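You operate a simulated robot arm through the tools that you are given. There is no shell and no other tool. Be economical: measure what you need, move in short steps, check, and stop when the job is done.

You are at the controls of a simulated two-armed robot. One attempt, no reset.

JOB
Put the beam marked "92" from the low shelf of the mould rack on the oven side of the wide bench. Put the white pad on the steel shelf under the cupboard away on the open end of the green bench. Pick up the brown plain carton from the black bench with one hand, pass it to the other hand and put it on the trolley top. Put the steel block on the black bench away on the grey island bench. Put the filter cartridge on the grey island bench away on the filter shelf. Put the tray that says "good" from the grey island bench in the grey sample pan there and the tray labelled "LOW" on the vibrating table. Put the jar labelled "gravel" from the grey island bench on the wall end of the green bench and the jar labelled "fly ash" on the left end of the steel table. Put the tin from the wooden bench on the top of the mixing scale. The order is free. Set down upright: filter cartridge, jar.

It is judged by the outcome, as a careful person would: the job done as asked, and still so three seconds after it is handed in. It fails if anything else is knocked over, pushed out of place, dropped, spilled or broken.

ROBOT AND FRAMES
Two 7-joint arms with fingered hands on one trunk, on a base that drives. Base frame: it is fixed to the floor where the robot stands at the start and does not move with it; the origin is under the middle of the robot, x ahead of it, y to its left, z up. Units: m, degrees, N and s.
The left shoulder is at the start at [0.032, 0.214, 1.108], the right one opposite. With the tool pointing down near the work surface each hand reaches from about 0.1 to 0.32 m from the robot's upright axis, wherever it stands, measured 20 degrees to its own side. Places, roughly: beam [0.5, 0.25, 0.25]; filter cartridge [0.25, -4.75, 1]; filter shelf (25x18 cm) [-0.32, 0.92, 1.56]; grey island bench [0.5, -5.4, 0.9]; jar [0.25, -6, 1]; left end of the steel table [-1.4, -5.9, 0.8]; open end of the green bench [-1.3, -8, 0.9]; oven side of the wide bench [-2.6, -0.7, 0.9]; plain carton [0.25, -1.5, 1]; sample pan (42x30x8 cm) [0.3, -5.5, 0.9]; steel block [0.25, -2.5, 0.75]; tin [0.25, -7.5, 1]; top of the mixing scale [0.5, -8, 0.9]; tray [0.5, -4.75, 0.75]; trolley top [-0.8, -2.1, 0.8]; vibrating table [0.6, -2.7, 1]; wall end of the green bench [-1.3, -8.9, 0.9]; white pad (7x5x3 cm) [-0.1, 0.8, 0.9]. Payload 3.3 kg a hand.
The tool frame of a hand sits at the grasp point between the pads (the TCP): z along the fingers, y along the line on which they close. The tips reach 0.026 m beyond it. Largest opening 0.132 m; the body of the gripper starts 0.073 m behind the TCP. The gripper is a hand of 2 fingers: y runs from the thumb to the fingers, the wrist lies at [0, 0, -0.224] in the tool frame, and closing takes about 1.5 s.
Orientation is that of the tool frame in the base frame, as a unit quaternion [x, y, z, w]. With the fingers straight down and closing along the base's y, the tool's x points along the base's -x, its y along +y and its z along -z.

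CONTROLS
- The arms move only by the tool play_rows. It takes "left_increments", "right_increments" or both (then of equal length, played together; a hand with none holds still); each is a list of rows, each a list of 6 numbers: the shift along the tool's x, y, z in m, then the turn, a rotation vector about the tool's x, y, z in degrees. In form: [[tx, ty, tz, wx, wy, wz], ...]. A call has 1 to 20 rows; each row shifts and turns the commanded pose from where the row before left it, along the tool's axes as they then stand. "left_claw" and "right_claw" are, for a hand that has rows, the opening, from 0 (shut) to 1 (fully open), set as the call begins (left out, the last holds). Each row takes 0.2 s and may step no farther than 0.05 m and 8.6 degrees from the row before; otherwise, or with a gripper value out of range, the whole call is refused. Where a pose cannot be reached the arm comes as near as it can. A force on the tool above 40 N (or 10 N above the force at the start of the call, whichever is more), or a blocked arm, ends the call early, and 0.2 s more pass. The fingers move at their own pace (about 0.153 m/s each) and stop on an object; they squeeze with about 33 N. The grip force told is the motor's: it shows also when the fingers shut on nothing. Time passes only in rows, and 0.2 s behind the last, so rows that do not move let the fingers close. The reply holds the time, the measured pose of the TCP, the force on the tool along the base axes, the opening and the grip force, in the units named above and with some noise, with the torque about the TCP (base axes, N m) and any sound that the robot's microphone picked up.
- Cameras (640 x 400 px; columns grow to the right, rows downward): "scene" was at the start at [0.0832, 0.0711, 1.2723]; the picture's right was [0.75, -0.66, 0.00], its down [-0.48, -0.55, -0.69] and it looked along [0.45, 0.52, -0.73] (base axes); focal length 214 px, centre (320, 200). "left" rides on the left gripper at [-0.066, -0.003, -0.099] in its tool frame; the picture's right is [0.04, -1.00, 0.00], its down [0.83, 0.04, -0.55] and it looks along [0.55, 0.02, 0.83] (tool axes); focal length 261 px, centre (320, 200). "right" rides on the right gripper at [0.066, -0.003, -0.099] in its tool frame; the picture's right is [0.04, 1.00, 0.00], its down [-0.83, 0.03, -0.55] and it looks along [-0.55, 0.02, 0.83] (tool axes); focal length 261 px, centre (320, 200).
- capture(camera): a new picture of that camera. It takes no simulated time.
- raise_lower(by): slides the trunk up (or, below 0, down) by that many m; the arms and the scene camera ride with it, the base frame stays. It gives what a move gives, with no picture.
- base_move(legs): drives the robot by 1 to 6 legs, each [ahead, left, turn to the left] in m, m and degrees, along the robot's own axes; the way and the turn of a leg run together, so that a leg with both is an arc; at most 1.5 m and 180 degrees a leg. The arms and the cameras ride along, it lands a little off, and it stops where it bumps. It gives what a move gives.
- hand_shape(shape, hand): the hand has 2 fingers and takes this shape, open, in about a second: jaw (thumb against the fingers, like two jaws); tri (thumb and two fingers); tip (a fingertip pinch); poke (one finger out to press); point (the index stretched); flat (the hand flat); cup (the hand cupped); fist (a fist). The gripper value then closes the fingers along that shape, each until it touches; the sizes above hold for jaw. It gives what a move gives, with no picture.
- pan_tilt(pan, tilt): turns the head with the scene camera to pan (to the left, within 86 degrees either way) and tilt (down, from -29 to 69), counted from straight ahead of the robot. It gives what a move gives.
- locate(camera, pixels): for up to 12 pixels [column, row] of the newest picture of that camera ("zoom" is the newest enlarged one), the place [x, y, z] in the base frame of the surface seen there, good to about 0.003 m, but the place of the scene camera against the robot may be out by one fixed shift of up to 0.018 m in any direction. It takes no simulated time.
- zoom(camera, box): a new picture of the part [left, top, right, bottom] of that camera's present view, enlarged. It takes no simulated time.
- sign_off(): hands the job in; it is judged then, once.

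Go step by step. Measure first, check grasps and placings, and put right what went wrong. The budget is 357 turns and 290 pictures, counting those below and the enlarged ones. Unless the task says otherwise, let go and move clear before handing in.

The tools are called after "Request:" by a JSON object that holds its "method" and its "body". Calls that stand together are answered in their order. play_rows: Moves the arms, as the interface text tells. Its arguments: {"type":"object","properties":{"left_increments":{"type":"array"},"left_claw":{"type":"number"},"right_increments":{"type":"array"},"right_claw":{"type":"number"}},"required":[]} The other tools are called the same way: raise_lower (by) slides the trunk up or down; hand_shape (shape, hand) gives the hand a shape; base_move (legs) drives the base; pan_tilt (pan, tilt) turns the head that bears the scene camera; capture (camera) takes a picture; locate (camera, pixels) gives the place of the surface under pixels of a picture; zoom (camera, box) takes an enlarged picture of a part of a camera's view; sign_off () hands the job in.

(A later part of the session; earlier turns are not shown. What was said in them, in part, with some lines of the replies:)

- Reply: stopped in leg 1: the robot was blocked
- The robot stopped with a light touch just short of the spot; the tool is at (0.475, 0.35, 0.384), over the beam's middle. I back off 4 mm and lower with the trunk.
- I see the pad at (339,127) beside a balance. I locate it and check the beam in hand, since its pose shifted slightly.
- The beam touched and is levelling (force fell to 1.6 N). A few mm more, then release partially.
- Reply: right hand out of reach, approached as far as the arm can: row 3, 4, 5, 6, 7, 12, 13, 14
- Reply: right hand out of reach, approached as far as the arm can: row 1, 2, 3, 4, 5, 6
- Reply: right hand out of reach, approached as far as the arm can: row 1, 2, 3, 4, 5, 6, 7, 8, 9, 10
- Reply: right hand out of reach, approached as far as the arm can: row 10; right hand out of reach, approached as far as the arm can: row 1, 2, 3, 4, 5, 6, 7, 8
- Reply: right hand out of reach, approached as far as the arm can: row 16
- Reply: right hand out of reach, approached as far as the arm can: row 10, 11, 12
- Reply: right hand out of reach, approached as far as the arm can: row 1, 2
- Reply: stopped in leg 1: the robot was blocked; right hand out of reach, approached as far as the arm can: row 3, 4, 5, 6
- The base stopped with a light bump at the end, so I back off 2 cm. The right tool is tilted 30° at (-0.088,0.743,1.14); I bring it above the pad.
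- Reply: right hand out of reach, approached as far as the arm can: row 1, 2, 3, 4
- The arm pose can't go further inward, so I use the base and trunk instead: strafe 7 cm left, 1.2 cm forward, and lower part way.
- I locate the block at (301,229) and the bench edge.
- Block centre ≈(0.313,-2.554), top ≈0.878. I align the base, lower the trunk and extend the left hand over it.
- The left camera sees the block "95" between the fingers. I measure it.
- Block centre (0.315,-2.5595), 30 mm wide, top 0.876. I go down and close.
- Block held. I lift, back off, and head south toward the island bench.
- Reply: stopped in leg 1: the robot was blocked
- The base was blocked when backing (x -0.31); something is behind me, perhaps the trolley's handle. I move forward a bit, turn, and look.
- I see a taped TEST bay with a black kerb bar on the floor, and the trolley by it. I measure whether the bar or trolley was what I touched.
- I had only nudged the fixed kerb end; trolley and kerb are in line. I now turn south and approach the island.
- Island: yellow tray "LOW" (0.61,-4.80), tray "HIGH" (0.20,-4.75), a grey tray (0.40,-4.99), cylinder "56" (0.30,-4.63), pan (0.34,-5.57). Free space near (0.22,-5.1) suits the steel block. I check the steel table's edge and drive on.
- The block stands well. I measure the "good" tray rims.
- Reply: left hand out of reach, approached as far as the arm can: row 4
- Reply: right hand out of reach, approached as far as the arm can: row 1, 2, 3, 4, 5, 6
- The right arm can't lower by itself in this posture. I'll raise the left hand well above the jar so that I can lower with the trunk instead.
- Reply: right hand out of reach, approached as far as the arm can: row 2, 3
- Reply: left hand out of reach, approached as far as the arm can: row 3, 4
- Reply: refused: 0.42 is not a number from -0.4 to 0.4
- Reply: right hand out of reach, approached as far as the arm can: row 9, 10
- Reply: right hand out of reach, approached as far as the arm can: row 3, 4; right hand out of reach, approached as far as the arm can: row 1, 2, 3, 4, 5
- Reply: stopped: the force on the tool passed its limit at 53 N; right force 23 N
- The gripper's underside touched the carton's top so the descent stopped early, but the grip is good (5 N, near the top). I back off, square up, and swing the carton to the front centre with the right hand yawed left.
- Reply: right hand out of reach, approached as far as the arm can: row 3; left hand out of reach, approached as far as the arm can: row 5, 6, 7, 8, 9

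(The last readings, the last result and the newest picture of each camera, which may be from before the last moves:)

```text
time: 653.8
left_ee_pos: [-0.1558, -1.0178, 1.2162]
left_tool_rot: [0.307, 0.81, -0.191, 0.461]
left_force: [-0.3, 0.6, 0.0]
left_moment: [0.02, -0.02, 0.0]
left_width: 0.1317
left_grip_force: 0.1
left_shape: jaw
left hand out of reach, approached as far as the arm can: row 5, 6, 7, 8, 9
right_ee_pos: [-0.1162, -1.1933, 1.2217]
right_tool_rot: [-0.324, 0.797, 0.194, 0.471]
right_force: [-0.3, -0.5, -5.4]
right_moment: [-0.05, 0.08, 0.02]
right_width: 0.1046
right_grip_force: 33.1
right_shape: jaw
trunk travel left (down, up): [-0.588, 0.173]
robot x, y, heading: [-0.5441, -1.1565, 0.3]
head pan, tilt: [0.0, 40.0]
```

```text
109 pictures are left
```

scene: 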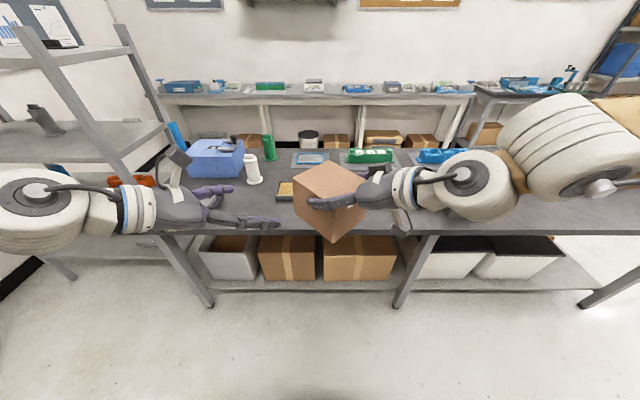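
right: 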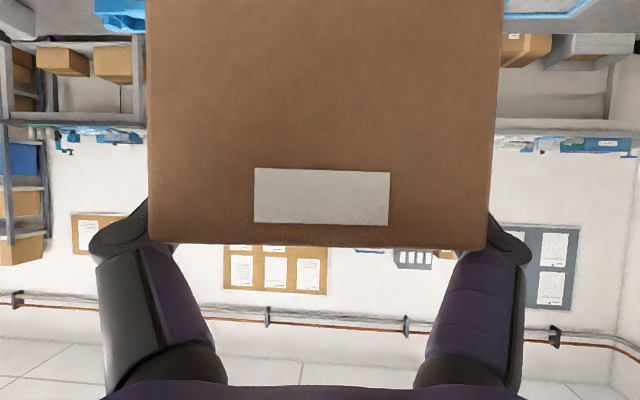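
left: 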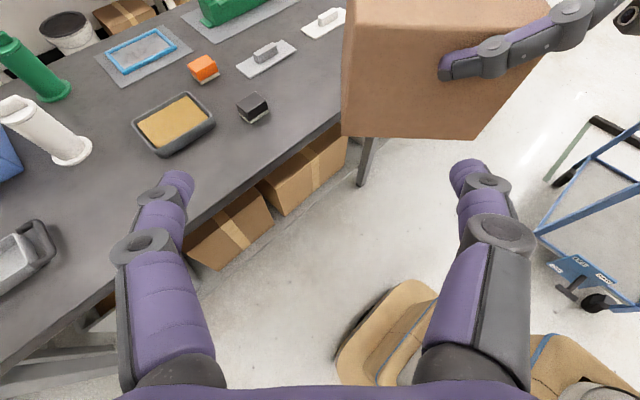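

Both arms are near their inward limit at this distance; reaching a bit farther forward should help. I move the right hand forward/left and read where it gets.

Request:
{"method": "play_rows", "body": {"right_increments": [[-0.0149, -0.0162, 0.027, 0, 0, 0], [-0.0149, -0.0162, 0.027, 0, 0, 0], [-0.0149, -0.0162, 0.027, 0, 0, 0]], "left_increments": [[-0.018, 0.0175, 0.031, 0, 0, 0], [-0.018, 0.0175, 0.031, 0, 0, 0], [0, 0, 0, 0, 0, 0]]}}

Request:
{"method": "play_rows", "body": {"left_increments": [[0.02, -0.02, 0.01, 0, 0, 0], [0.02, -0.02, 0.01, 0, 0, 0], [0.02, -0.02, 0.01, 0, 0, 0]]}}

Request:
{"method": "capture", "body": {"camera": "left"}}

```text
time: 654.6
left_ee_pos: [-0.078, -1.039, 1.216]
left_tool_rot: [0.308, 0.81, -0.192, 0.46]
left_force: [0.4, -0.3, -0.1]
left_moment: [0.02, -0.02, 0.01]
left_width: 0.1318
left_grip_force: 0.1
left_shape: jaw
right_ee_pos: [-0.0418, -1.2045, 1.2242]
right_tool_rot: [-0.325, 0.798, 0.194, 0.47]
right_force: [0.6, 0.6, -6.1]
right_moment: [-0.1, 0.07, 0.04]
right_width: 0.1047
right_grip_force: 33.1
right_shape: jaw
right hand out of reach, approached as far as the arm can: row 1, 2, 3
trunk travel left (down, up): [-0.588, 0.173]
robot x, y, heading: [-0.5441, -1.159, 0.4]
head pan, tilt: [0.0, 40.0]
```

```text
time: 655.4
left_ee_pos: [-0.1255, -1.0818, 1.1496]
left_tool_rot: [0.307, 0.81, -0.192, 0.461]
left_force: [0.1, 0.1, -0.4]
left_moment: [-0.01, 0.0, 0.0]
left_width: 0.1321
left_grip_force: 0.1
left_shape: jaw
right_ee_pos: [-0.0428, -1.2036, 1.2235]
right_tool_rot: [-0.324, 0.797, 0.193, 0.471]
right_force: [0.4, 0.1, -5.3]
right_moment: [-0.1, 0.06, 0.04]
right_width: 0.1044
right_grip_force: 32.8
right_shape: jaw
trunk travel left (down, up): [-0.588, 0.173]
robot x, y, heading: [-0.5436, -1.1572, 0.2]
head pan, tilt: [0.0, 40.0]
```

```text
108 pictures are left
```

left: 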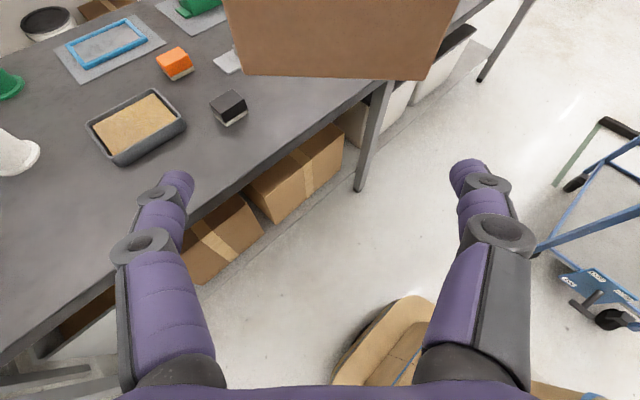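

Left is in free reach now, 16 mm off laterally and 11 cm short. I correct laterally, then advance 6 cm and check.

Request:
{"method": "play_rows", "body": {"left_increments": [[-0.0078, -0.0158, -0.0045, 0, 0, 0], [-0.015, 0, 0.026, 0, 0, 0], [-0.015, 0, 0.026, 0, 0, 0]]}}

Request:
{"method": "capture", "body": {"camera": "left"}}

Request:
{"method": "capture", "body": {"camera": "scene"}}

```text
time: 656.2
left_ee_pos: [-0.0888, -1.1333, 1.1582]
left_tool_rot: [0.308, 0.81, -0.192, 0.461]
left_force: [0.7, -0.4, 0.0]
left_moment: [0.02, -0.02, 0.0]
left_width: 0.1319
left_grip_force: 0.1
left_shape: jaw
right_ee_pos: [-0.0432, -1.2048, 1.2242]
right_tool_rot: [-0.324, 0.798, 0.193, 0.471]
right_force: [-1.0, -0.8, -5.6]
right_moment: [-0.05, 0.1, -0.02]
right_width: 0.1046
right_grip_force: 33.0
right_shape: jaw
trunk travel left (down, up): [-0.588, 0.173]
robot x, y, heading: [-0.5421, -1.1569, 0.2]
head pan, tilt: [0.0, 40.0]
```

```text
107 pictures are left
```

left: 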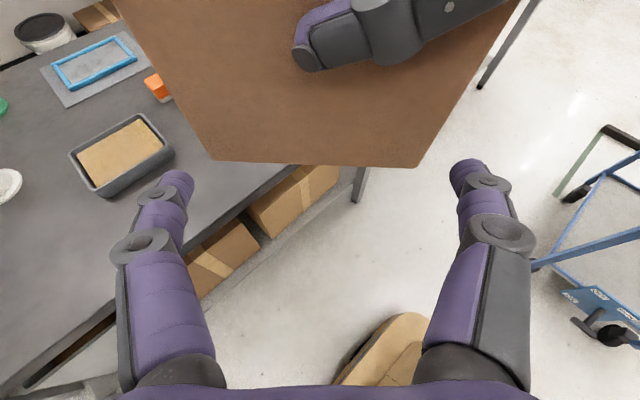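

```text
106 pictures are left
```

scene: 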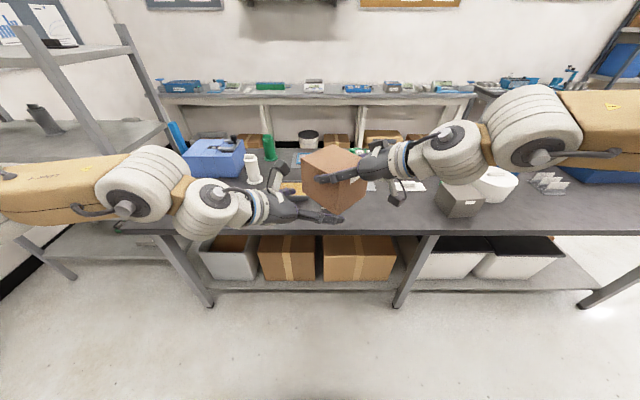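

Request:
{"method": "locate", "body": {"camera": "left", "pixels": [[215, 152], [413, 160], [315, 150], [315, 100], [250, 100], [440, 100], [310, 50]]}}

```text
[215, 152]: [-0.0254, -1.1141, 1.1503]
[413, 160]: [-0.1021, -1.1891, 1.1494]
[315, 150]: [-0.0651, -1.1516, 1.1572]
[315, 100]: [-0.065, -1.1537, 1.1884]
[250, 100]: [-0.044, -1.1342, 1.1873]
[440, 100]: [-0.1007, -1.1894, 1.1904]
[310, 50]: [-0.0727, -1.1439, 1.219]
```

I check where the right finger sits relative to the left camera before advancing further.

Request:
{"method": "locate", "body": {"camera": "left", "pixels": [[320, 50], [380, 40], [440, 10], [390, 10], [350, 20]]}}

Request:
{"method": "zoom", "body": {"camera": "scene", "box": [230, 120, 430, 250]}}

```text
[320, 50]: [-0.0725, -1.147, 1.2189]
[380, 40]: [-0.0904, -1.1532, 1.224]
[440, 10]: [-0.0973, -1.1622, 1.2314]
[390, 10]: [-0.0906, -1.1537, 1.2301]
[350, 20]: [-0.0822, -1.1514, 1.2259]
```

```text
3.08 times, centred on (330, 185) of scene
```

zoom: 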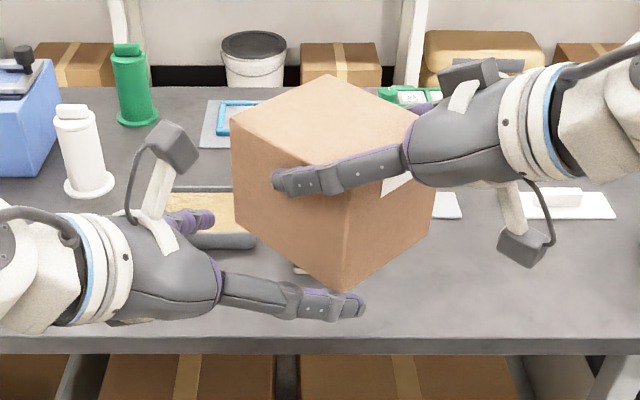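

Clearances work better with the left a bit higher: up 2.5 cm, then in 5 cm.

Request:
{"method": "play_rows", "body": {"left_increments": [[-0.0217, 0.0036, -0.0125, 0, 0, 0], [-0.0125, 0, 0.0217, 0, 0, 0]]}}

Request:
{"method": "play_rows", "body": {"left_increments": [[-0.0125, 0, 0.0217, 0, 0, 0]]}}

Request:
{"method": "zoom", "body": {"camera": "scene", "box": [230, 120, 430, 250]}}

Request:
{"method": "capture", "body": {"camera": "left"}}

```text
time: 656.8
left_ee_pos: [-0.0688, -1.1463, 1.1854]
left_tool_rot: [0.308, 0.81, -0.193, 0.46]
left_force: [1.1, 0.0, -0.3]
left_moment: [0.0, 0.02, -0.03]
left_width: 0.132
left_grip_force: 0.1
left_shape: jaw
right_ee_pos: [-0.0422, -1.2027, 1.2257]
right_tool_rot: [-0.324, 0.797, 0.194, 0.471]
right_force: [0.3, 0.3, -4.6]
right_moment: [-0.06, 0.05, -0.01]
right_width: 0.1046
right_grip_force: 32.9
right_shape: jaw
trunk travel left (down, up): [-0.588, 0.173]
robot x, y, heading: [-0.5431, -1.1556, 0.2]
head pan, tilt: [0.0, 40.0]
```

```text
time: 657.2
left_ee_pos: [-0.0497, -1.1639, 1.1826]
left_tool_rot: [0.31, 0.811, -0.192, 0.458]
left_force: [-12.6, 5.2, -2.0]
left_moment: [-0.03, -0.22, -0.71]
left_width: 0.1318
left_grip_force: 0.0
left_shape: jaw
right_ee_pos: [-0.0407, -1.2062, 1.2252]
right_tool_rot: [-0.322, 0.798, 0.192, 0.473]
right_force: [13.7, -6.3, -3.2]
right_moment: [-0.16, -0.24, 0.22]
right_width: 0.1031
right_grip_force: 33.2
right_shape: jaw
trunk travel left (down, up): [-0.588, 0.173]
robot x, y, heading: [-0.5422, -1.1584, 0.1]
head pan, tilt: [0.0, 40.0]
```

```text
3.08 times, centred on (330, 185) of scene
```

zoom: 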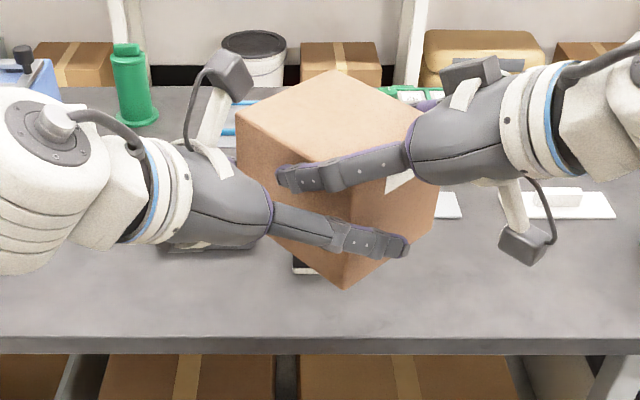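

```text
103 pictures are left
```

left: 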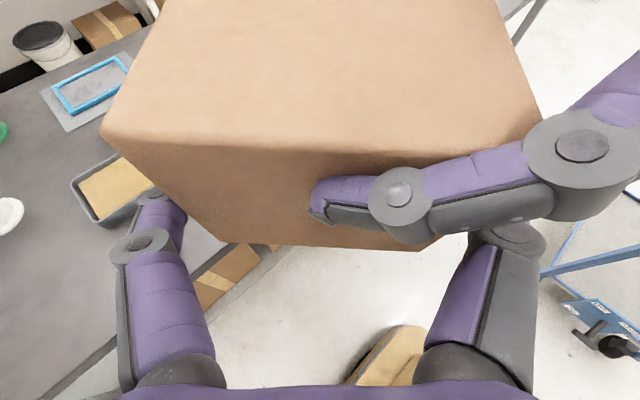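

There's a frontal touch (13 N): the left finger's knuckle meets the right finger where they cross. I back off 3 cm, go 2.5 cm lower, and advance again.

Request:
{"method": "play_rows", "body": {"left_increments": [[0.015, 0, -0.026, 0, 0, 0], [0.0217, 0, 0.0125, 0, 0, 0], [0, 0, 0, 0, 0, 0]]}}

Request:
{"method": "play_rows", "body": {"left_increments": [[-0.0075, 0, 0.013, 0, 0, 0], [-0.0075, 0, 0.013, 0, 0, 0], [0, 0, 0, 0, 0, 0]]}}

Request:
{"method": "capture", "body": {"camera": "left"}}

Request:
{"method": "zoom", "body": {"camera": "scene", "box": [230, 120, 430, 250]}}

```text
time: 658.0
left_ee_pos: [-0.0726, -1.1428, 1.1609]
left_tool_rot: [0.307, 0.81, -0.192, 0.461]
left_force: [-0.4, 0.2, -0.5]
left_moment: [-0.01, -0.03, -0.02]
left_width: 0.1319
left_grip_force: 0.1
left_shape: jaw
right_ee_pos: [-0.0457, -1.2041, 1.2252]
right_tool_rot: [-0.326, 0.797, 0.194, 0.471]
right_force: [-0.4, 0.0, -5.4]
right_moment: [-0.04, 0.06, 0.0]
right_width: 0.1035
right_grip_force: 33.1
right_shape: jaw
trunk travel left (down, up): [-0.588, 0.173]
robot x, y, heading: [-0.541, -1.1558, 0.5]
head pan, tilt: [0.0, 40.0]
```

```text
time: 658.8
left_ee_pos: [-0.0516, -1.1632, 1.1583]
left_tool_rot: [0.308, 0.81, -0.192, 0.46]
left_force: [-10.7, 5.5, -1.2]
left_moment: [-0.05, -0.2, -0.44]
left_width: 0.132
left_grip_force: 0.1
left_shape: jaw
right_ee_pos: [-0.0405, -1.2039, 1.2244]
right_tool_rot: [-0.324, 0.797, 0.192, 0.472]
right_force: [10.8, -5.1, -3.5]
right_moment: [-0.35, -0.41, 0.04]
right_width: 0.1035
right_grip_force: 32.9
right_shape: jaw
trunk travel left (down, up): [-0.588, 0.173]
robot x, y, heading: [-0.5431, -1.1586, 0.2]
head pan, tilt: [0.0, 40.0]
```

```text
102 pictures are left
```

left: 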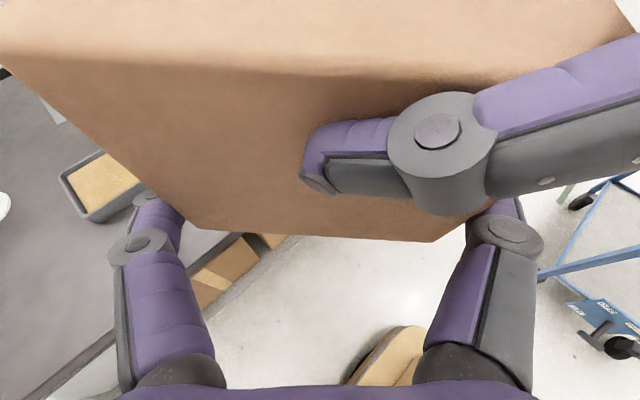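

```text
3.08 times, centred on (330, 185) of scene
```

zoom: 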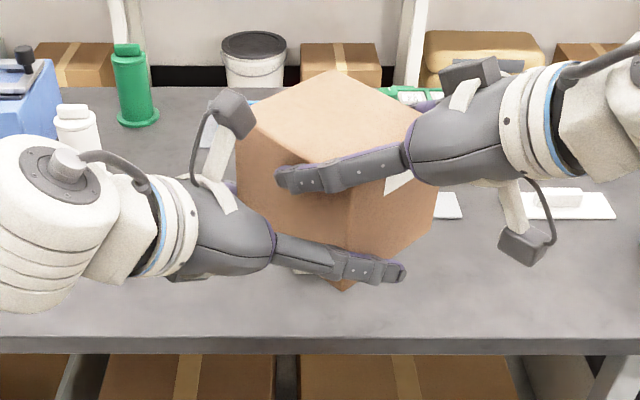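

The contact persists at the same depth: the left palm meets the right finger's knuckle. I back off 8 mm—about 3 cm of finger overlap remains—and close the left hand.

Request:
{"method": "play_rows", "body": {"left_increments": [[0.004, 0, -0.0069, 0, 0, 0], [0, 0, 0, 0, 0, 0]]}}

Request:
{"method": "play_rows", "body": {"left_increments": [[0, 0, 0, 0, 0, 0], [0, 0, 0, 0, 0, 0], [0, 0, 0, 0, 0, 0]], "left_claw": 0}}

Request:
{"method": "capture", "body": {"camera": "left"}}

Request:
{"method": "zoom", "body": {"camera": "scene", "box": [230, 120, 430, 250]}}

```text
time: 659.4
left_ee_pos: [-0.0564, -1.1582, 1.1601]
left_tool_rot: [0.307, 0.81, -0.192, 0.461]
left_force: [-3.8, -3.8, -1.8]
left_moment: [0.06, -0.08, 0.09]
left_width: 0.1321
left_grip_force: 0.0
left_shape: jaw
right_ee_pos: [-0.0439, -1.2035, 1.2255]
right_tool_rot: [-0.325, 0.797, 0.194, 0.471]
right_force: [1.9, 4.6, -2.7]
right_moment: [0.14, 0.05, -0.23]
right_width: 0.1036
right_grip_force: 33.0
right_shape: jaw
trunk travel left (down, up): [-0.588, 0.173]
robot x, y, heading: [-0.5407, -1.1583, 0.1]
head pan, tilt: [0.0, 40.0]
```

```text
time: 660.2
left_ee_pos: [-0.0561, -1.1572, 1.1594]
left_tool_rot: [0.307, 0.81, -0.192, 0.461]
left_force: [-3.3, -8.1, -0.1]
left_moment: [0.24, -0.32, 0.21]
left_width: 0.1205
left_grip_force: 33.0
left_shape: jaw
right_ee_pos: [-0.0431, -1.2035, 1.2258]
right_tool_rot: [-0.325, 0.797, 0.194, 0.47]
right_force: [4.2, 8.4, -5.4]
right_moment: [0.12, 0.11, -0.5]
right_width: 0.1038
right_grip_force: 33.1
right_shape: jaw
trunk travel left (down, up): [-0.588, 0.173]
robot x, y, heading: [-0.5429, -1.1583, 0.3]
head pan, tilt: [0.0, 40.0]
```

```text
100 pictures are left
```

left: 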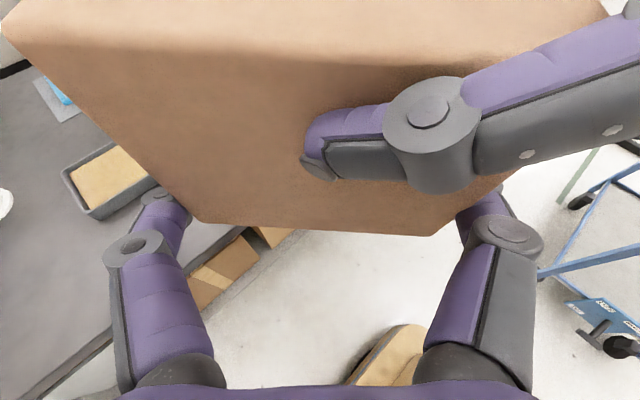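

```text
3.08 times, centred on (330, 185) of scene
```

zoom: 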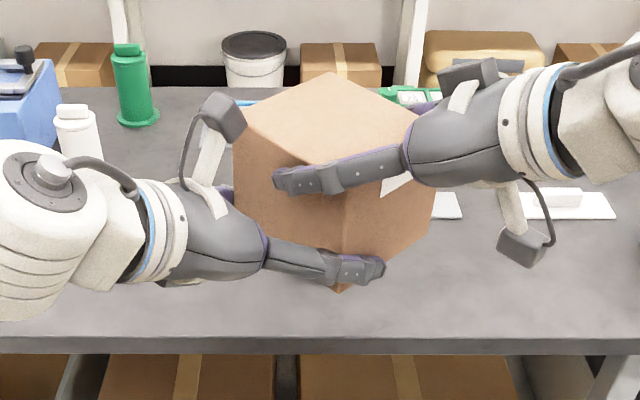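

Left has closed (33 N, width 0.12). To be safe I release the right hand only with the carton just above the bench: I drive over its original spot and lower.

Request:
{"method": "base_move", "body": {"legs": [[0, -0.27, 0], [0.25, 0, 0]]}}

Request:
{"method": "raise_lower", "body": {"by": -0.24}}

Request:
{"method": "capture", "body": {"camera": "scene"}}

Request:
{"method": "capture", "body": {"camera": "left"}}

```text
time: 663.6
left_ee_pos: [0.198, -1.4324, 1.1593]
left_tool_rot: [0.307, 0.811, -0.191, 0.461]
left_force: [-4.6, -9.6, 0.9]
left_moment: [0.35, -0.39, 0.13]
left_width: 0.1205
left_grip_force: 33.3
left_shape: jaw
right_ee_pos: [0.2112, -1.4802, 1.2238]
right_tool_rot: [-0.325, 0.798, 0.194, 0.47]
right_force: [6.8, 10.4, -7.1]
right_moment: [0.21, 0.12, -0.5]
right_width: 0.1042
right_grip_force: 33.5
right_shape: jaw
trunk travel left (down, up): [-0.588, 0.173]
robot x, y, heading: [-0.2895, -1.4353, 0.2]
head pan, tilt: [0.0, 40.0]
```

```text
time: 666.1
left_ee_pos: [0.1963, -1.4341, 0.9205]
left_tool_rot: [0.308, 0.809, -0.192, 0.461]
left_force: [-4.5, -8.2, 0.0]
left_moment: [0.28, -0.33, 0.19]
left_width: 0.1203
left_grip_force: 33.4
left_shape: jaw
right_ee_pos: [0.211, -1.4795, 0.9861]
right_tool_rot: [-0.325, 0.797, 0.194, 0.471]
right_force: [4.8, 8.4, -5.0]
right_moment: [0.15, 0.09, -0.51]
right_width: 0.1043
right_grip_force: 33.0
right_shape: jaw
trunk travel left (down, up): [-0.348, 0.413]
robot x, y, heading: [-0.2892, -1.4328, 0.1]
head pan, tilt: [0.0, 40.0]
```

```text
98 pictures are left
```

scene: 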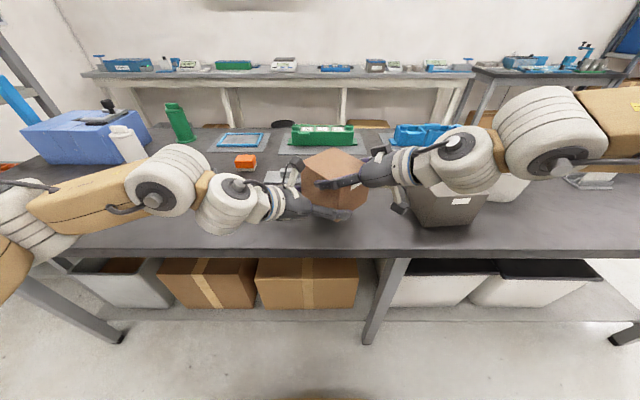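

```text
97 pictures are left
```

left: 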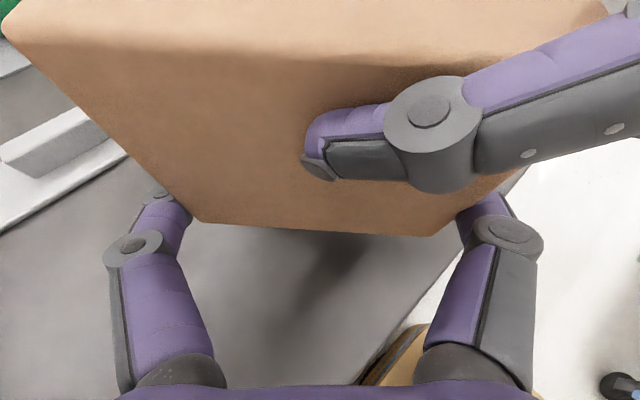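

Request:
{"method": "raise_lower", "body": {"by": -0.052}}

Request:
{"method": "play_rows", "body": {"right_increments": [[0, 0, 0, 0, 0, 0], [0, 0, 0, 0, 0, 0]], "right_claw": 0.85}}

Request:
{"method": "capture", "body": {"camera": "left"}}

```text
time: 667.0
left_ee_pos: [0.1972, -1.4328, 0.8685]
left_tool_rot: [0.308, 0.809, -0.193, 0.461]
left_force: [-4.6, -8.0, -0.1]
left_moment: [0.26, -0.35, 0.16]
left_width: 0.1204
left_grip_force: 33.0
left_shape: jaw
right_ee_pos: [0.2097, -1.478, 0.9333]
right_tool_rot: [-0.324, 0.798, 0.193, 0.471]
right_force: [4.6, 8.6, -4.1]
right_moment: [0.16, 0.11, -0.47]
right_width: 0.1041
right_grip_force: 33.1
right_shape: jaw
trunk travel left (down, up): [-0.296, 0.465]
robot x, y, heading: [-0.294, -1.4308, 0.1]
head pan, tilt: [0.0, 40.0]
```

```text
time: 667.6
left_ee_pos: [0.1977, -1.4322, 0.8672]
left_tool_rot: [0.308, 0.811, -0.191, 0.46]
left_force: [-0.6, 0.9, -5.6]
left_moment: [0.16, 0.12, 0.01]
left_width: 0.1206
left_grip_force: 33.2
left_shape: jaw
right_ee_pos: [0.2109, -1.4798, 0.9328]
right_tool_rot: [-0.324, 0.798, 0.192, 0.471]
right_force: [-0.2, -0.2, 0.6]
right_moment: [0.0, 0.0, -0.02]
right_width: 0.1122
right_grip_force: 0.0
right_shape: jaw
trunk travel left (down, up): [-0.296, 0.465]
robot x, y, heading: [-0.2931, -1.435, -0.1]
head pan, tilt: [0.0, 40.0]
```

```text
96 pictures are left
```

left: 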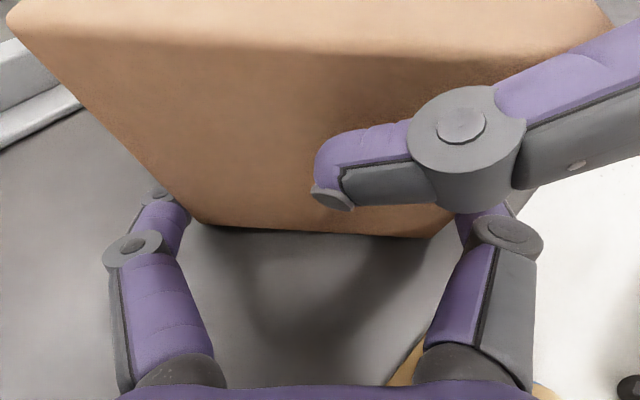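

The left now carries the whole load (5.6 N) and the right is unloaded. I withdraw the right hand back along its own axis.

Request:
{"method": "play_rows", "body": {"right_increments": [[0, 0, -0.02, 0, 0, 0], [0, 0, -0.03, 0, 0, 0], [0, 0, -0.03, 0, 0, 0], [0, 0, -0.03, 0, 0, 0], [0, 0, -0.03, 0, 0, 0]]}}

Request:
{"method": "capture", "body": {"camera": "left"}}

Request:
{"method": "capture", "body": {"camera": "scene"}}

```text
time: 668.8
left_ee_pos: [0.1963, -1.433, 0.8684]
left_tool_rot: [0.308, 0.81, -0.192, 0.461]
left_force: [-0.5, -0.1, -4.7]
left_moment: [0.18, 0.13, 0.01]
left_width: 0.1205
left_grip_force: 33.1
left_shape: jaw
right_ee_pos: [0.125, -1.566, 1.0004]
right_tool_rot: [-0.324, 0.797, 0.193, 0.471]
right_force: [-0.2, -0.4, 1.2]
right_moment: [0.0, 0.0, 0.04]
right_width: 0.1121
right_grip_force: 0.1
right_shape: jaw
trunk travel left (down, up): [-0.296, 0.465]
robot x, y, heading: [-0.292, -1.4295, 0.1]
head pan, tilt: [0.0, 40.0]
```

```text
95 pictures are left
```

left: 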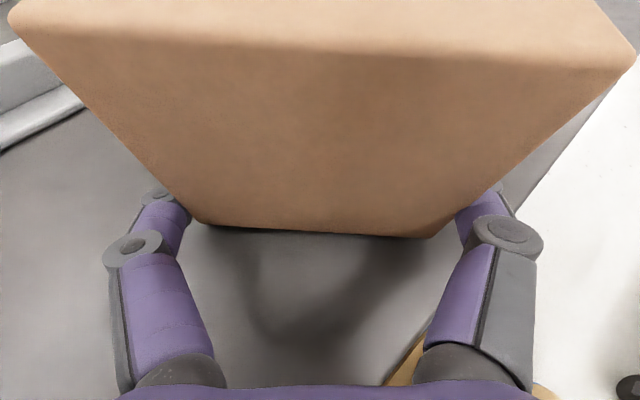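

```text
94 pictures are left
```

scene: 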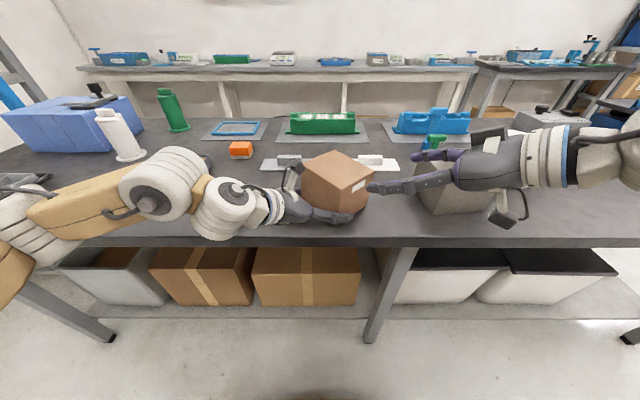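

The carton is in the left hand alone. I raise, swing the right hand outward, and back off to turn to the trolley.

Request:
{"method": "raise_lower", "body": {"by": 0.38}}

Request:
{"method": "base_move", "body": {"legs": [[-0.12, 0, 0]]}}

Request:
{"method": "play_rows", "body": {"right_increments": [[0, -0.03, -0.01, 5.2, 0, 3], [0, -0.03, -0.01, 5.2, 0, 3], [0, -0.03, -0.01, 5.2, 0, 3], [0, -0.03, -0.01, 5.2, 0, 3], [0, -0.03, -0.01, 5.2, 0, 3], [0, -0.03, -0.01, 5.2, 0, 3], [0, -0.03, -0.01, 5.2, 0, 3]]}}

Request:
{"method": "capture", "body": {"camera": "left"}}

```text
time: 672.5
left_ee_pos: [0.1965, -1.4338, 1.2472]
left_tool_rot: [0.308, 0.81, -0.192, 0.46]
left_force: [0.3, 0.4, -5.1]
left_moment: [0.14, 0.14, 0.02]
left_width: 0.1206
left_grip_force: 33.1
left_shape: jaw
right_ee_pos: [0.123, -1.5665, 1.381]
right_tool_rot: [-0.325, 0.798, 0.193, 0.47]
right_force: [-0.1, 0.0, -0.3]
right_moment: [0.0, -0.02, 0.03]
right_width: 0.1124
right_grip_force: 0.1
right_shape: jaw
trunk travel left (down, up): [-0.676, 0.085]
robot x, y, heading: [-0.2921, -1.4305, 0.3]
head pan, tilt: [0.0, 40.0]
```

```text
time: 673.7
left_ee_pos: [0.0743, -1.4345, 1.2485]
left_tool_rot: [0.309, 0.809, -0.193, 0.461]
left_force: [0.3, -0.3, -4.5]
left_moment: [0.14, 0.14, 0.02]
left_width: 0.1202
left_grip_force: 32.5
left_shape: jaw
right_ee_pos: [0.0006, -1.5649, 1.3802]
right_tool_rot: [-0.323, 0.798, 0.193, 0.471]
right_force: [-0.4, 0.5, -0.7]
right_moment: [-0.01, 0.04, -0.01]
right_width: 0.1121
right_grip_force: 0.0
right_shape: jaw
trunk travel left (down, up): [-0.676, 0.085]
robot x, y, heading: [-0.4157, -1.4339, 0.4]
head pan, tilt: [0.0, 40.0]
```

```text
time: 675.3
left_ee_pos: [0.0744, -1.4345, 1.2492]
left_tool_rot: [0.309, 0.809, -0.193, 0.461]
left_force: [-0.9, -0.8, -4.4]
left_moment: [0.18, 0.14, 0.01]
left_width: 0.1202
left_grip_force: 33.2
left_shape: jaw
right_ee_pos: [0.038, -1.7779, 1.4124]
right_tool_rot: [-0.011, 0.863, 0.015, 0.505]
right_force: [0.4, -0.4, -0.3]
right_moment: [0.01, 0.01, 0.02]
right_width: 0.1121
right_grip_force: 0.1
right_shape: jaw
trunk travel left (down, up): [-0.676, 0.085]
robot x, y, heading: [-0.4086, -1.436, 0.1]
head pan, tilt: [0.0, 40.0]
```

```text
93 pictures are left
```

left: 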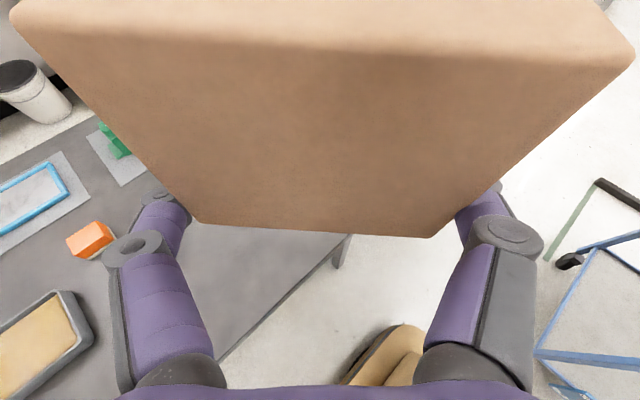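

Stable. I turn south to face the trolley's north end and look.

Request:
{"method": "base_move", "body": {"legs": [[0, 0, -90], [0, -0.31, 0]]}}

Request:
{"method": "pan_tilt", "body": {"pan": 0, "tilt": 50}}

Request:
{"method": "capture", "body": {"camera": "scene"}}

Request:
{"method": "capture", "body": {"camera": "right"}}

```text
time: 681.2
left_ee_pos: [-0.7177, -1.9244, 1.2472]
left_tool_rot: [0.79, 0.356, -0.461, 0.191]
left_force: [-0.8, 0.8, -4.7]
left_moment: [0.17, -0.17, -0.02]
left_width: 0.1206
left_grip_force: 33.1
left_shape: jaw
right_ee_pos: [-1.0632, -1.8881, 1.4124]
right_tool_rot: [0.599, 0.621, -0.344, 0.37]
right_force: [-0.3, 0.4, 0.3]
right_moment: [0.01, -0.01, 0.02]
right_width: 0.1119
right_grip_force: 0.0
right_shape: jaw
trunk travel left (down, up): [-0.676, 0.085]
robot x, y, heading: [-0.7207, -1.4335, -89.6]
head pan, tilt: [0.0, 40.0]
```

```text
time: 681.9
left_ee_pos: [-0.7181, -1.9244, 1.2483]
left_tool_rot: [0.789, 0.358, -0.461, 0.191]
left_force: [0.4, -0.5, -4.1]
left_moment: [0.17, -0.12, 0.02]
left_width: 0.1202
left_grip_force: 32.7
left_shape: jaw
right_ee_pos: [-1.0613, -1.8867, 1.4123]
right_tool_rot: [0.6, 0.62, -0.345, 0.369]
right_force: [-0.3, -1.0, 0.0]
right_moment: [0.01, 0.02, -0.02]
right_width: 0.112
right_grip_force: 0.1
right_shape: jaw
trunk travel left (down, up): [-0.676, 0.085]
robot x, y, heading: [-0.7175, -1.4355, -89.6]
head pan, tilt: [0.0, 50.0]
```

```text
92 pictures are left
```

scene: 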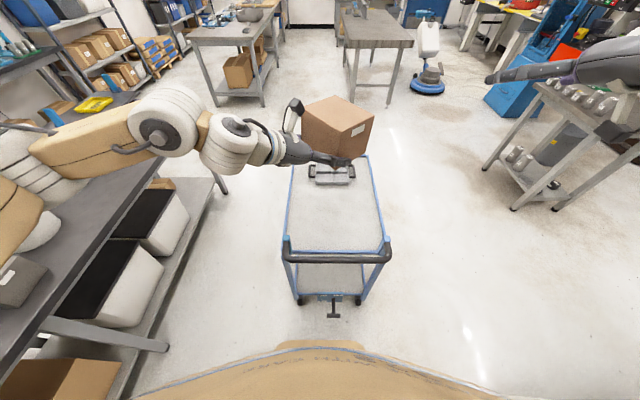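

```text
91 pictures are left
```

right: 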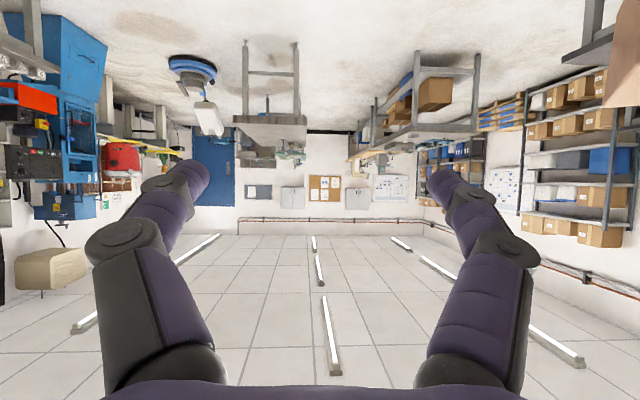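

The trolley top is open at (335,215). I locate its surface, handle and edges.

Request:
{"method": "locate", "body": {"camera": "scene", "pixels": [[335, 215], [335, 256], [292, 215], [378, 215], [335, 182], [335, 240], [345, 300], [300, 225], [370, 235]]}}

```text
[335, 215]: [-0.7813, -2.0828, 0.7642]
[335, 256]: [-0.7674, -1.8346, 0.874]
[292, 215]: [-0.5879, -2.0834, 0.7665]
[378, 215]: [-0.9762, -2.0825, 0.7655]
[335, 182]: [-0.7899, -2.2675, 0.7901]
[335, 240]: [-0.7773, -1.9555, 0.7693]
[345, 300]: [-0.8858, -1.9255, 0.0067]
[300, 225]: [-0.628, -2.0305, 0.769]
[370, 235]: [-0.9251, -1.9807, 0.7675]
```

The handle would crowd my wrist from this end, so I'll approach from the east side (corridor). I retract the right hand a bit, go round and face west.

Request:
{"method": "play_rows", "body": {"right_increments": [[0.008, 0, -0.039, 0, 0, 0], [0.008, 0, -0.039, 0, 0, 0], [0.008, 0, -0.039, 0, 0, 0], [0.008, 0, -0.039, 0, 0, 0]]}}

Request:
{"method": "base_move", "body": {"legs": [[0, 0.47, 0], [0, 0, -90], [0, 0.69, 0]]}}

Request:
{"method": "capture", "body": {"camera": "scene"}}

Request:
{"method": "capture", "body": {"camera": "left"}}

```text
time: 682.9
left_ee_pos: [-0.7195, -1.923, 1.2478]
left_tool_rot: [0.79, 0.356, -0.461, 0.192]
left_force: [-0.3, -1.4, -4.9]
left_moment: [0.2, -0.18, 0.02]
left_width: 0.1201
left_grip_force: 32.8
left_shape: jaw
right_ee_pos: [-1.0789, -1.7428, 1.4765]
right_tool_rot: [0.6, 0.62, -0.344, 0.371]
right_force: [-0.2, 0.0, 0.1]
right_moment: [-0.02, 0.0, 0.0]
right_width: 0.1118
right_grip_force: 0.0
right_shape: jaw
right hand out of reach, approached as far as the arm can: row 3, 4
trunk travel left (down, up): [-0.676, 0.085]
robot x, y, heading: [-0.7199, -1.438, -89.7]
head pan, tilt: [0.0, 50.0]
```

```text
time: 692.9
left_ee_pos: [-0.736, -2.1156, 1.2478]
left_tool_rot: [0.811, -0.305, -0.461, -0.19]
left_force: [-1.5, -0.1, -5.3]
left_moment: [-0.15, -0.17, 0.01]
left_width: 0.1201
left_grip_force: 33.1
left_shape: jaw
right_ee_pos: [-0.5584, -1.7577, 1.4764]
right_tool_rot: [0.863, 0.016, -0.505, 0.019]
right_force: [0.2, 0.1, 0.2]
right_moment: [0.01, -0.02, -0.03]
right_width: 0.1122
right_grip_force: 0.1
right_shape: jaw
trunk travel left (down, up): [-0.676, 0.085]
robot x, y, heading: [-0.2496, -2.1136, -179.2]
head pan, tilt: [0.0, 50.0]
```

```text
90 pictures are left
```

scene: 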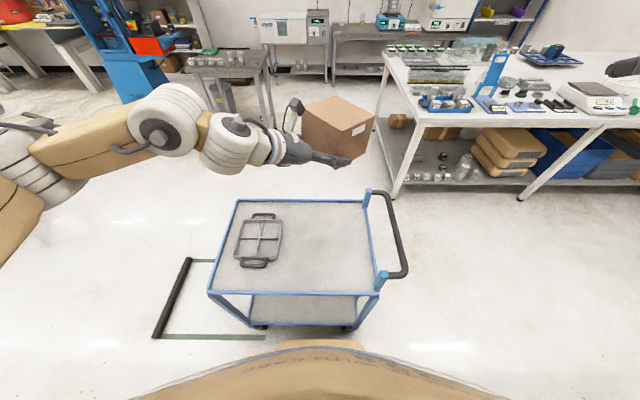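

```text
89 pictures are left
```

left: 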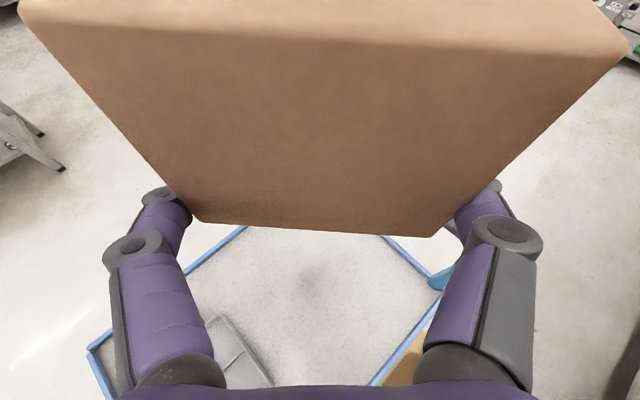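

The carton hangs over the trolley's free area. I check the tray's edge and lower most of the way.

Request:
{"method": "locate", "body": {"camera": "scene", "pixels": [[282, 225], [270, 262], [315, 240], [330, 290], [300, 205], [345, 215]]}}

Request:
{"method": "raise_lower", "body": {"by": -0.38}}

Request:
{"method": "capture", "body": {"camera": "scene"}}

Request:
{"method": "capture", "body": {"camera": "left"}}

```text
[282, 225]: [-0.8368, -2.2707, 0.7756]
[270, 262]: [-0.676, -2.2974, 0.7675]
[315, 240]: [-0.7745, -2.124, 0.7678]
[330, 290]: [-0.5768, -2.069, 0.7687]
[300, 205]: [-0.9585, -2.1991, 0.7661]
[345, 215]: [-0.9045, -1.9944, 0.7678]
```

```text
time: 696.6
left_ee_pos: [-0.7359, -2.1156, 0.8681]
left_tool_rot: [0.81, -0.306, -0.462, -0.191]
left_force: [-0.4, -0.6, -5.0]
left_moment: [-0.13, -0.16, -0.02]
left_width: 0.12
left_grip_force: 33.7
left_shape: jaw
right_ee_pos: [-0.5839, -1.7576, 1.0684]
right_tool_rot: [0.886, 0.015, -0.464, 0.019]
right_force: [0.5, -0.2, 0.5]
right_moment: [0.01, 0.0, -0.01]
right_width: 0.1123
right_grip_force: 0.0
right_shape: jaw
trunk travel left (down, up): [-0.296, 0.465]
robot x, y, heading: [-0.2453, -2.1155, -179.2]
head pan, tilt: [0.0, 50.0]
```

```text
88 pictures are left
```

scene: 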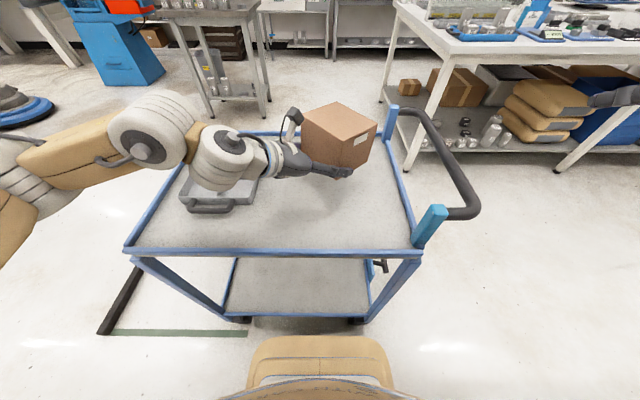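

```text
87 pictures are left
```

left: 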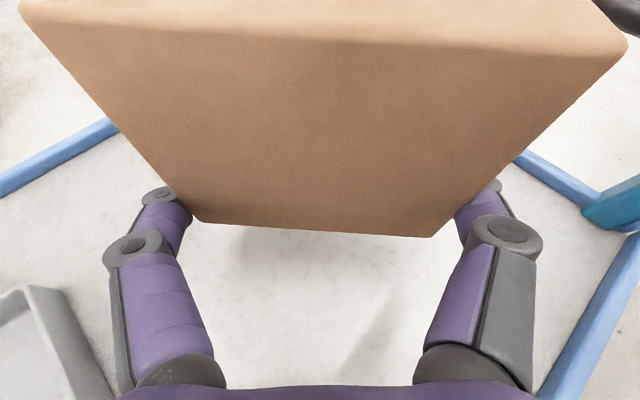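

Request:
{"method": "locate", "body": {"camera": "left", "pixels": [[300, 300], [250, 260], [250, 222], [380, 228], [310, 218], [160, 225], [480, 195], [40, 310]]}}

```text
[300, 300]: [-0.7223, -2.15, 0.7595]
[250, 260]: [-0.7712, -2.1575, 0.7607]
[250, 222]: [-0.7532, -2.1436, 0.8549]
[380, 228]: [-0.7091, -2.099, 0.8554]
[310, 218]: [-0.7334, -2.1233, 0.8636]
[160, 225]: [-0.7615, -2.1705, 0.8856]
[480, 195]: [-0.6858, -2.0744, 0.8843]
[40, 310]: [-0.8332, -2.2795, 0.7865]
```

Surface 0.760; carton bottom about 0.854. I lower until the fingertips just touch.

Request:
{"method": "raise_lower", "body": {"by": -0.08}}

Request:
{"method": "raise_lower", "body": {"by": -0.004}}

Request:
{"method": "raise_lower", "body": {"by": -0.003}}

Request:
{"method": "capture", "body": {"camera": "left"}}

```text
time: 697.7
left_ee_pos: [-0.735, -2.1157, 0.7882]
left_tool_rot: [0.811, -0.305, -0.462, -0.191]
left_force: [-0.6, 0.3, -3.4]
left_moment: [-0.09, -0.16, 0.05]
left_width: 0.1203
left_grip_force: 33.1
left_shape: jaw
right_ee_pos: [-0.5976, -1.7565, 0.9751]
right_tool_rot: [0.897, 0.015, -0.441, 0.021]
right_force: [1.2, -1.0, -0.3]
right_moment: [0.0, 0.02, 0.02]
right_width: 0.1121
right_grip_force: 0.0
right_shape: jaw
trunk travel left (down, up): [-0.216, 0.545]
robot x, y, heading: [-0.2474, -2.115, -179.5]
head pan, tilt: [0.0, 50.0]
```

```text
time: 698.3
left_ee_pos: [-0.7351, -2.115, 0.7835]
left_tool_rot: [0.811, -0.305, -0.462, -0.191]
left_force: [0.1, 0.0, -1.7]
left_moment: [0.25, -0.06, -0.02]
left_width: 0.1201
left_grip_force: 32.7
left_shape: jaw
right_ee_pos: [-0.5986, -1.7555, 0.9703]
right_tool_rot: [0.897, 0.015, -0.441, 0.02]
right_force: [-0.6, -0.4, 0.5]
right_moment: [0.01, 0.0, 0.04]
right_width: 0.1121
right_grip_force: 0.0
right_shape: jaw
trunk travel left (down, up): [-0.212, 0.549]
robot x, y, heading: [-0.2465, -2.1092, -179.4]
head pan, tilt: [0.0, 50.0]
```

```text
time: 698.8
left_ee_pos: [-0.7367, -2.115, 0.7828]
left_tool_rot: [0.81, -0.305, -0.462, -0.191]
left_force: [-0.1, -0.5, 7.8]
left_moment: [0.69, -0.35, -0.09]
left_width: 0.1202
left_grip_force: 33.0
left_shape: jaw
right_ee_pos: [-0.5982, -1.7544, 0.9681]
right_tool_rot: [0.897, 0.014, -0.441, 0.019]
right_force: [0.1, 0.7, 0.2]
right_moment: [0.0, 0.01, 0.03]
right_width: 0.1123
right_grip_force: 0.1
right_shape: jaw
trunk travel left (down, up): [-0.209, 0.552]
robot x, y, heading: [-0.2481, -2.1132, -179.5]
head pan, tilt: [0.0, 50.0]
```

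```text
86 pictures are left
```

left: 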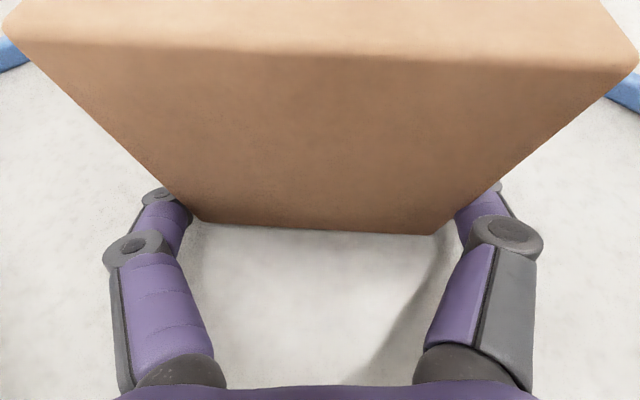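

Contact is felt out at the carton itself (lever about 5 cm), so it's nearly seated. I open slightly, then fully.

Request:
{"method": "play_rows", "body": {"left_increments": [[0, 0, 0, 0, 0, 0], [0, 0, 0, 0, 0, 0]], "left_claw": 0.93}}

Request:
{"method": "play_rows", "body": {"left_increments": [[0, 0, 0, 0, 0, 0]], "left_claw": 1}}

Request:
{"method": "capture", "body": {"camera": "left"}}

```text
time: 699.4
left_ee_pos: [-0.7353, -2.1162, 0.7793]
left_tool_rot: [0.811, -0.306, -0.46, -0.19]
left_force: [0.9, 0.1, -0.4]
left_moment: [0.02, -0.01, -0.01]
left_width: 0.1226
left_grip_force: 0.0
left_shape: jaw
right_ee_pos: [-0.5983, -1.7557, 0.9664]
right_tool_rot: [0.897, 0.015, -0.44, 0.021]
right_force: [-0.2, 0.4, 0.0]
right_moment: [-0.02, 0.0, -0.02]
right_width: 0.1118
right_grip_force: 0.1
right_shape: jaw
trunk travel left (down, up): [-0.209, 0.552]
robot x, y, heading: [-0.2498, -2.1091, -179.7]
head pan, tilt: [0.0, 50.0]
```

```text
time: 699.8
left_ee_pos: [-0.7363, -2.1151, 0.7795]
left_tool_rot: [0.811, -0.305, -0.462, -0.19]
left_force: [0.6, -0.5, -0.6]
left_moment: [0.02, 0.06, -0.04]
left_width: 0.1318
left_grip_force: 0.2
left_shape: jaw
right_ee_pos: [-0.5979, -1.7552, 0.9666]
right_tool_rot: [0.897, 0.015, -0.441, 0.02]
right_force: [-0.8, 1.1, -0.1]
right_moment: [-0.01, 0.01, 0.04]
right_width: 0.1122
right_grip_force: 0.0
right_shape: jaw
trunk travel left (down, up): [-0.209, 0.552]
robot x, y, heading: [-0.2481, -2.1106, -179.5]
head pan, tilt: [0.0, 50.0]
```

```text
85 pictures are left
```

left: 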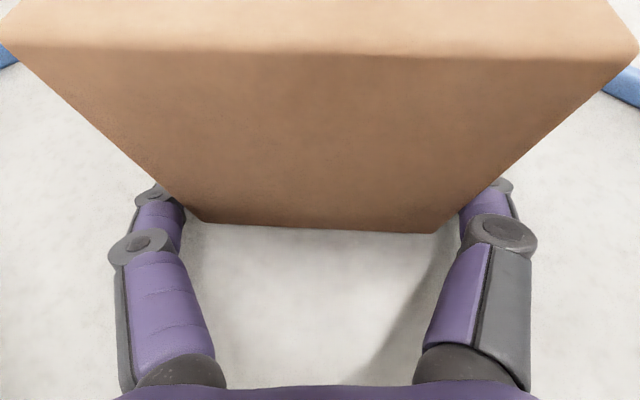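

Released and seated. I withdraw the left hand along its axis and view the trolley.

Request:
{"method": "play_rows", "body": {"left_increments": [[0, 0, -0.02, 0, 0, 0], [0, 0, -0.03, 0, 0, 0], [0, 0, -0.03, 0, 0, 0], [0, 0, -0.03, 0, 0, 0], [0, 0, -0.03, 0, 0, 0]]}}

Request:
{"method": "raise_lower", "body": {"by": 0.35}}

Request:
{"method": "capture", "body": {"camera": "scene"}}

```text
time: 701.0
left_ee_pos: [-0.6665, -2.1817, 0.8369]
left_tool_rot: [0.812, -0.304, -0.461, -0.19]
left_force: [0.4, -0.6, -0.7]
left_moment: [-0.01, -0.04, 0.03]
left_width: 0.132
left_grip_force: 0.1
left_shape: jaw
left hand out of reach, approached as far as the arm can: row 5
right_ee_pos: [-0.599, -1.7564, 0.9669]
right_tool_rot: [0.898, 0.014, -0.44, 0.019]
right_force: [0.4, -0.4, 0.0]
right_moment: [0.03, -0.01, 0.0]
right_width: 0.1122
right_grip_force: 0.1
right_shape: jaw
trunk travel left (down, up): [-0.209, 0.552]
robot x, y, heading: [-0.2465, -2.116, -179.4]
head pan, tilt: [0.0, 50.0]
```

```text
time: 704.4
left_ee_pos: [-0.6661, -2.1804, 1.1862]
left_tool_rot: [0.811, -0.305, -0.461, -0.19]
left_force: [-1.4, -0.6, -0.4]
left_moment: [-0.04, 0.01, 0.01]
left_width: 0.132
left_grip_force: 0.1
left_shape: jaw
right_ee_pos: [-0.598, -1.755, 1.3175]
right_tool_rot: [0.898, 0.015, -0.44, 0.02]
right_force: [0.6, 0.3, 0.2]
right_moment: [-0.03, 0.02, -0.05]
right_width: 0.1124
right_grip_force: 0.1
right_shape: jaw
trunk travel left (down, up): [-0.559, 0.202]
robot x, y, heading: [-0.2503, -2.1152, -179.2]
head pan, tilt: [0.0, 50.0]
```

```text
84 pictures are left
```

scene: 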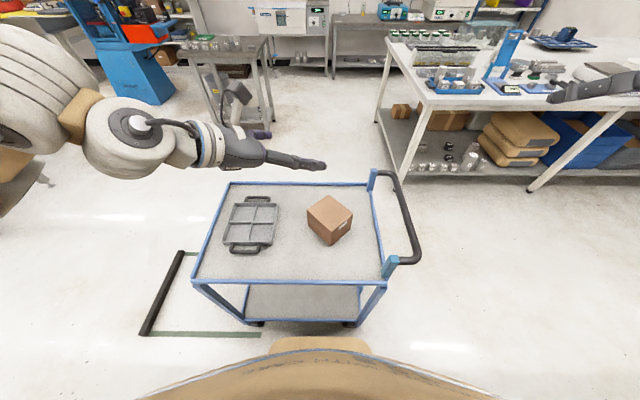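

Carton stands on the trolley. Last, I verify the island since the LOW tray slid there: I drive south and look.

Request:
{"method": "base_move", "body": {"legs": [[-0.04, 0, 0], [0, 1.2, 0], [0, 0.5, 0], [0, 0, 110]]}}

Request:
{"method": "pan_tilt", "body": {"pan": 10, "tilt": 35}}

Request:
{"method": "capture", "body": {"camera": "scene"}}

Request:
{"method": "zoom", "body": {"camera": "scene", "box": [220, 120, 460, 270]}}

```text
time: 718.2
left_ee_pos: [0.0244, -4.1776, 1.1843]
left_tool_rot: [0.708, 0.499, -0.417, 0.275]
left_force: [-0.4, 0.5, 1.2]
left_moment: [0.01, -0.02, -0.02]
left_width: 0.1321
left_grip_force: 0.0
left_shape: jaw
right_ee_pos: [-0.394, -4.2713, 1.3176]
right_tool_rot: [0.492, 0.75, -0.232, 0.376]
right_force: [-0.3, -0.6, -0.2]
right_moment: [0.01, 0.0, 0.0]
right_width: 0.112
right_grip_force: 0.0
right_shape: jaw
trunk travel left (down, up): [-0.559, 0.202]
robot x, y, heading: [-0.1936, -3.8135, -67.8]
head pan, tilt: [0.0, 50.0]
```

```text
time: 719.0
left_ee_pos: [0.025, -4.1778, 1.1846]
left_tool_rot: [0.708, 0.5, -0.416, 0.275]
left_force: [0.9, -1.1, 0.1]
left_moment: [-0.03, -0.02, -0.04]
left_width: 0.1323
left_grip_force: 0.0
left_shape: jaw
right_ee_pos: [-0.3937, -4.2705, 1.3158]
right_tool_rot: [0.492, 0.751, -0.231, 0.375]
right_force: [0.6, -0.4, 0.3]
right_moment: [0.0, 0.0, -0.01]
right_width: 0.1123
right_grip_force: 0.1
right_shape: jaw
trunk travel left (down, up): [-0.559, 0.202]
robot x, y, heading: [-0.193, -3.816, -67.6]
head pan, tilt: [10.0, 35.0]
```

```text
83 pictures are left
```

scene: 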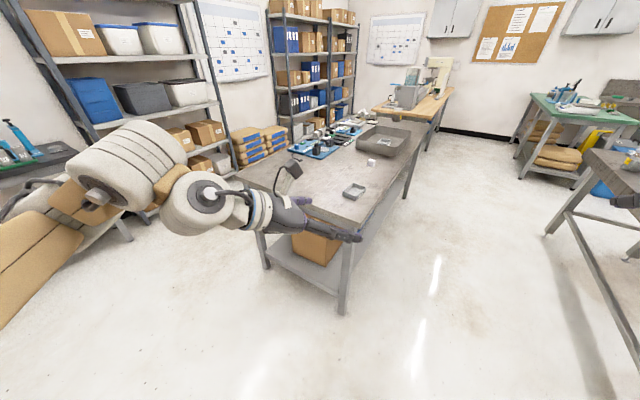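

```text
2.67 times, centred on (340, 195) of scene
```

zoom: 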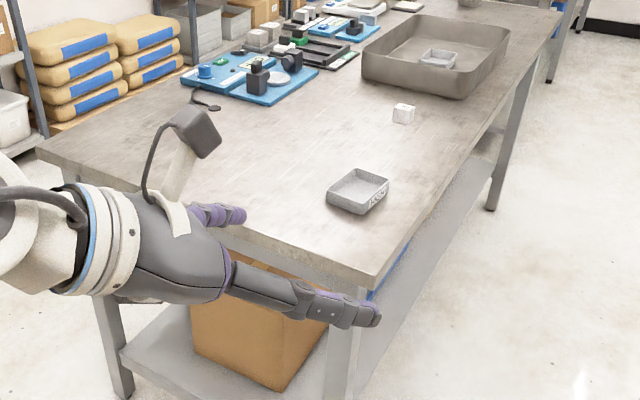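

The island looks undisturbed; I verify the probe's and HIGH tray's positions against the earlier readings.

Request:
{"method": "locate", "body": {"camera": "scene", "pixels": [[299.5, 160], [354, 192], [371, 162], [295, 156]]}}

```text
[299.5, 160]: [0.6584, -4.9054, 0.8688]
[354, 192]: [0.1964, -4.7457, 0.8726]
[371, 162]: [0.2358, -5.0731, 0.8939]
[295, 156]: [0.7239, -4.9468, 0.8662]
```

The probe (0.658,-4.905), HIGH tray and block are all where they were measured before, both hands are empty and clear, and every placing has been checked. I hand in.

Request:
{"method": "sign_off", "body": {}}

```text
The job is handed in.
```

All the items are where you asked and the job is handed in; the brown carton went from the right hand to the left before the trolley.

- **Unplanned contacts:** The base nudged the floor kerb by the trolley. The LOW tray slid along the island when a lift was refused. The gripper pressed on the carton top during the pick. I saw nothing displaced or damaged afterwards.
- **Tin:** Two objects could have been the tin. I took the green-lidded one (sand 140 g, water 21 ml) because its place matched the list.
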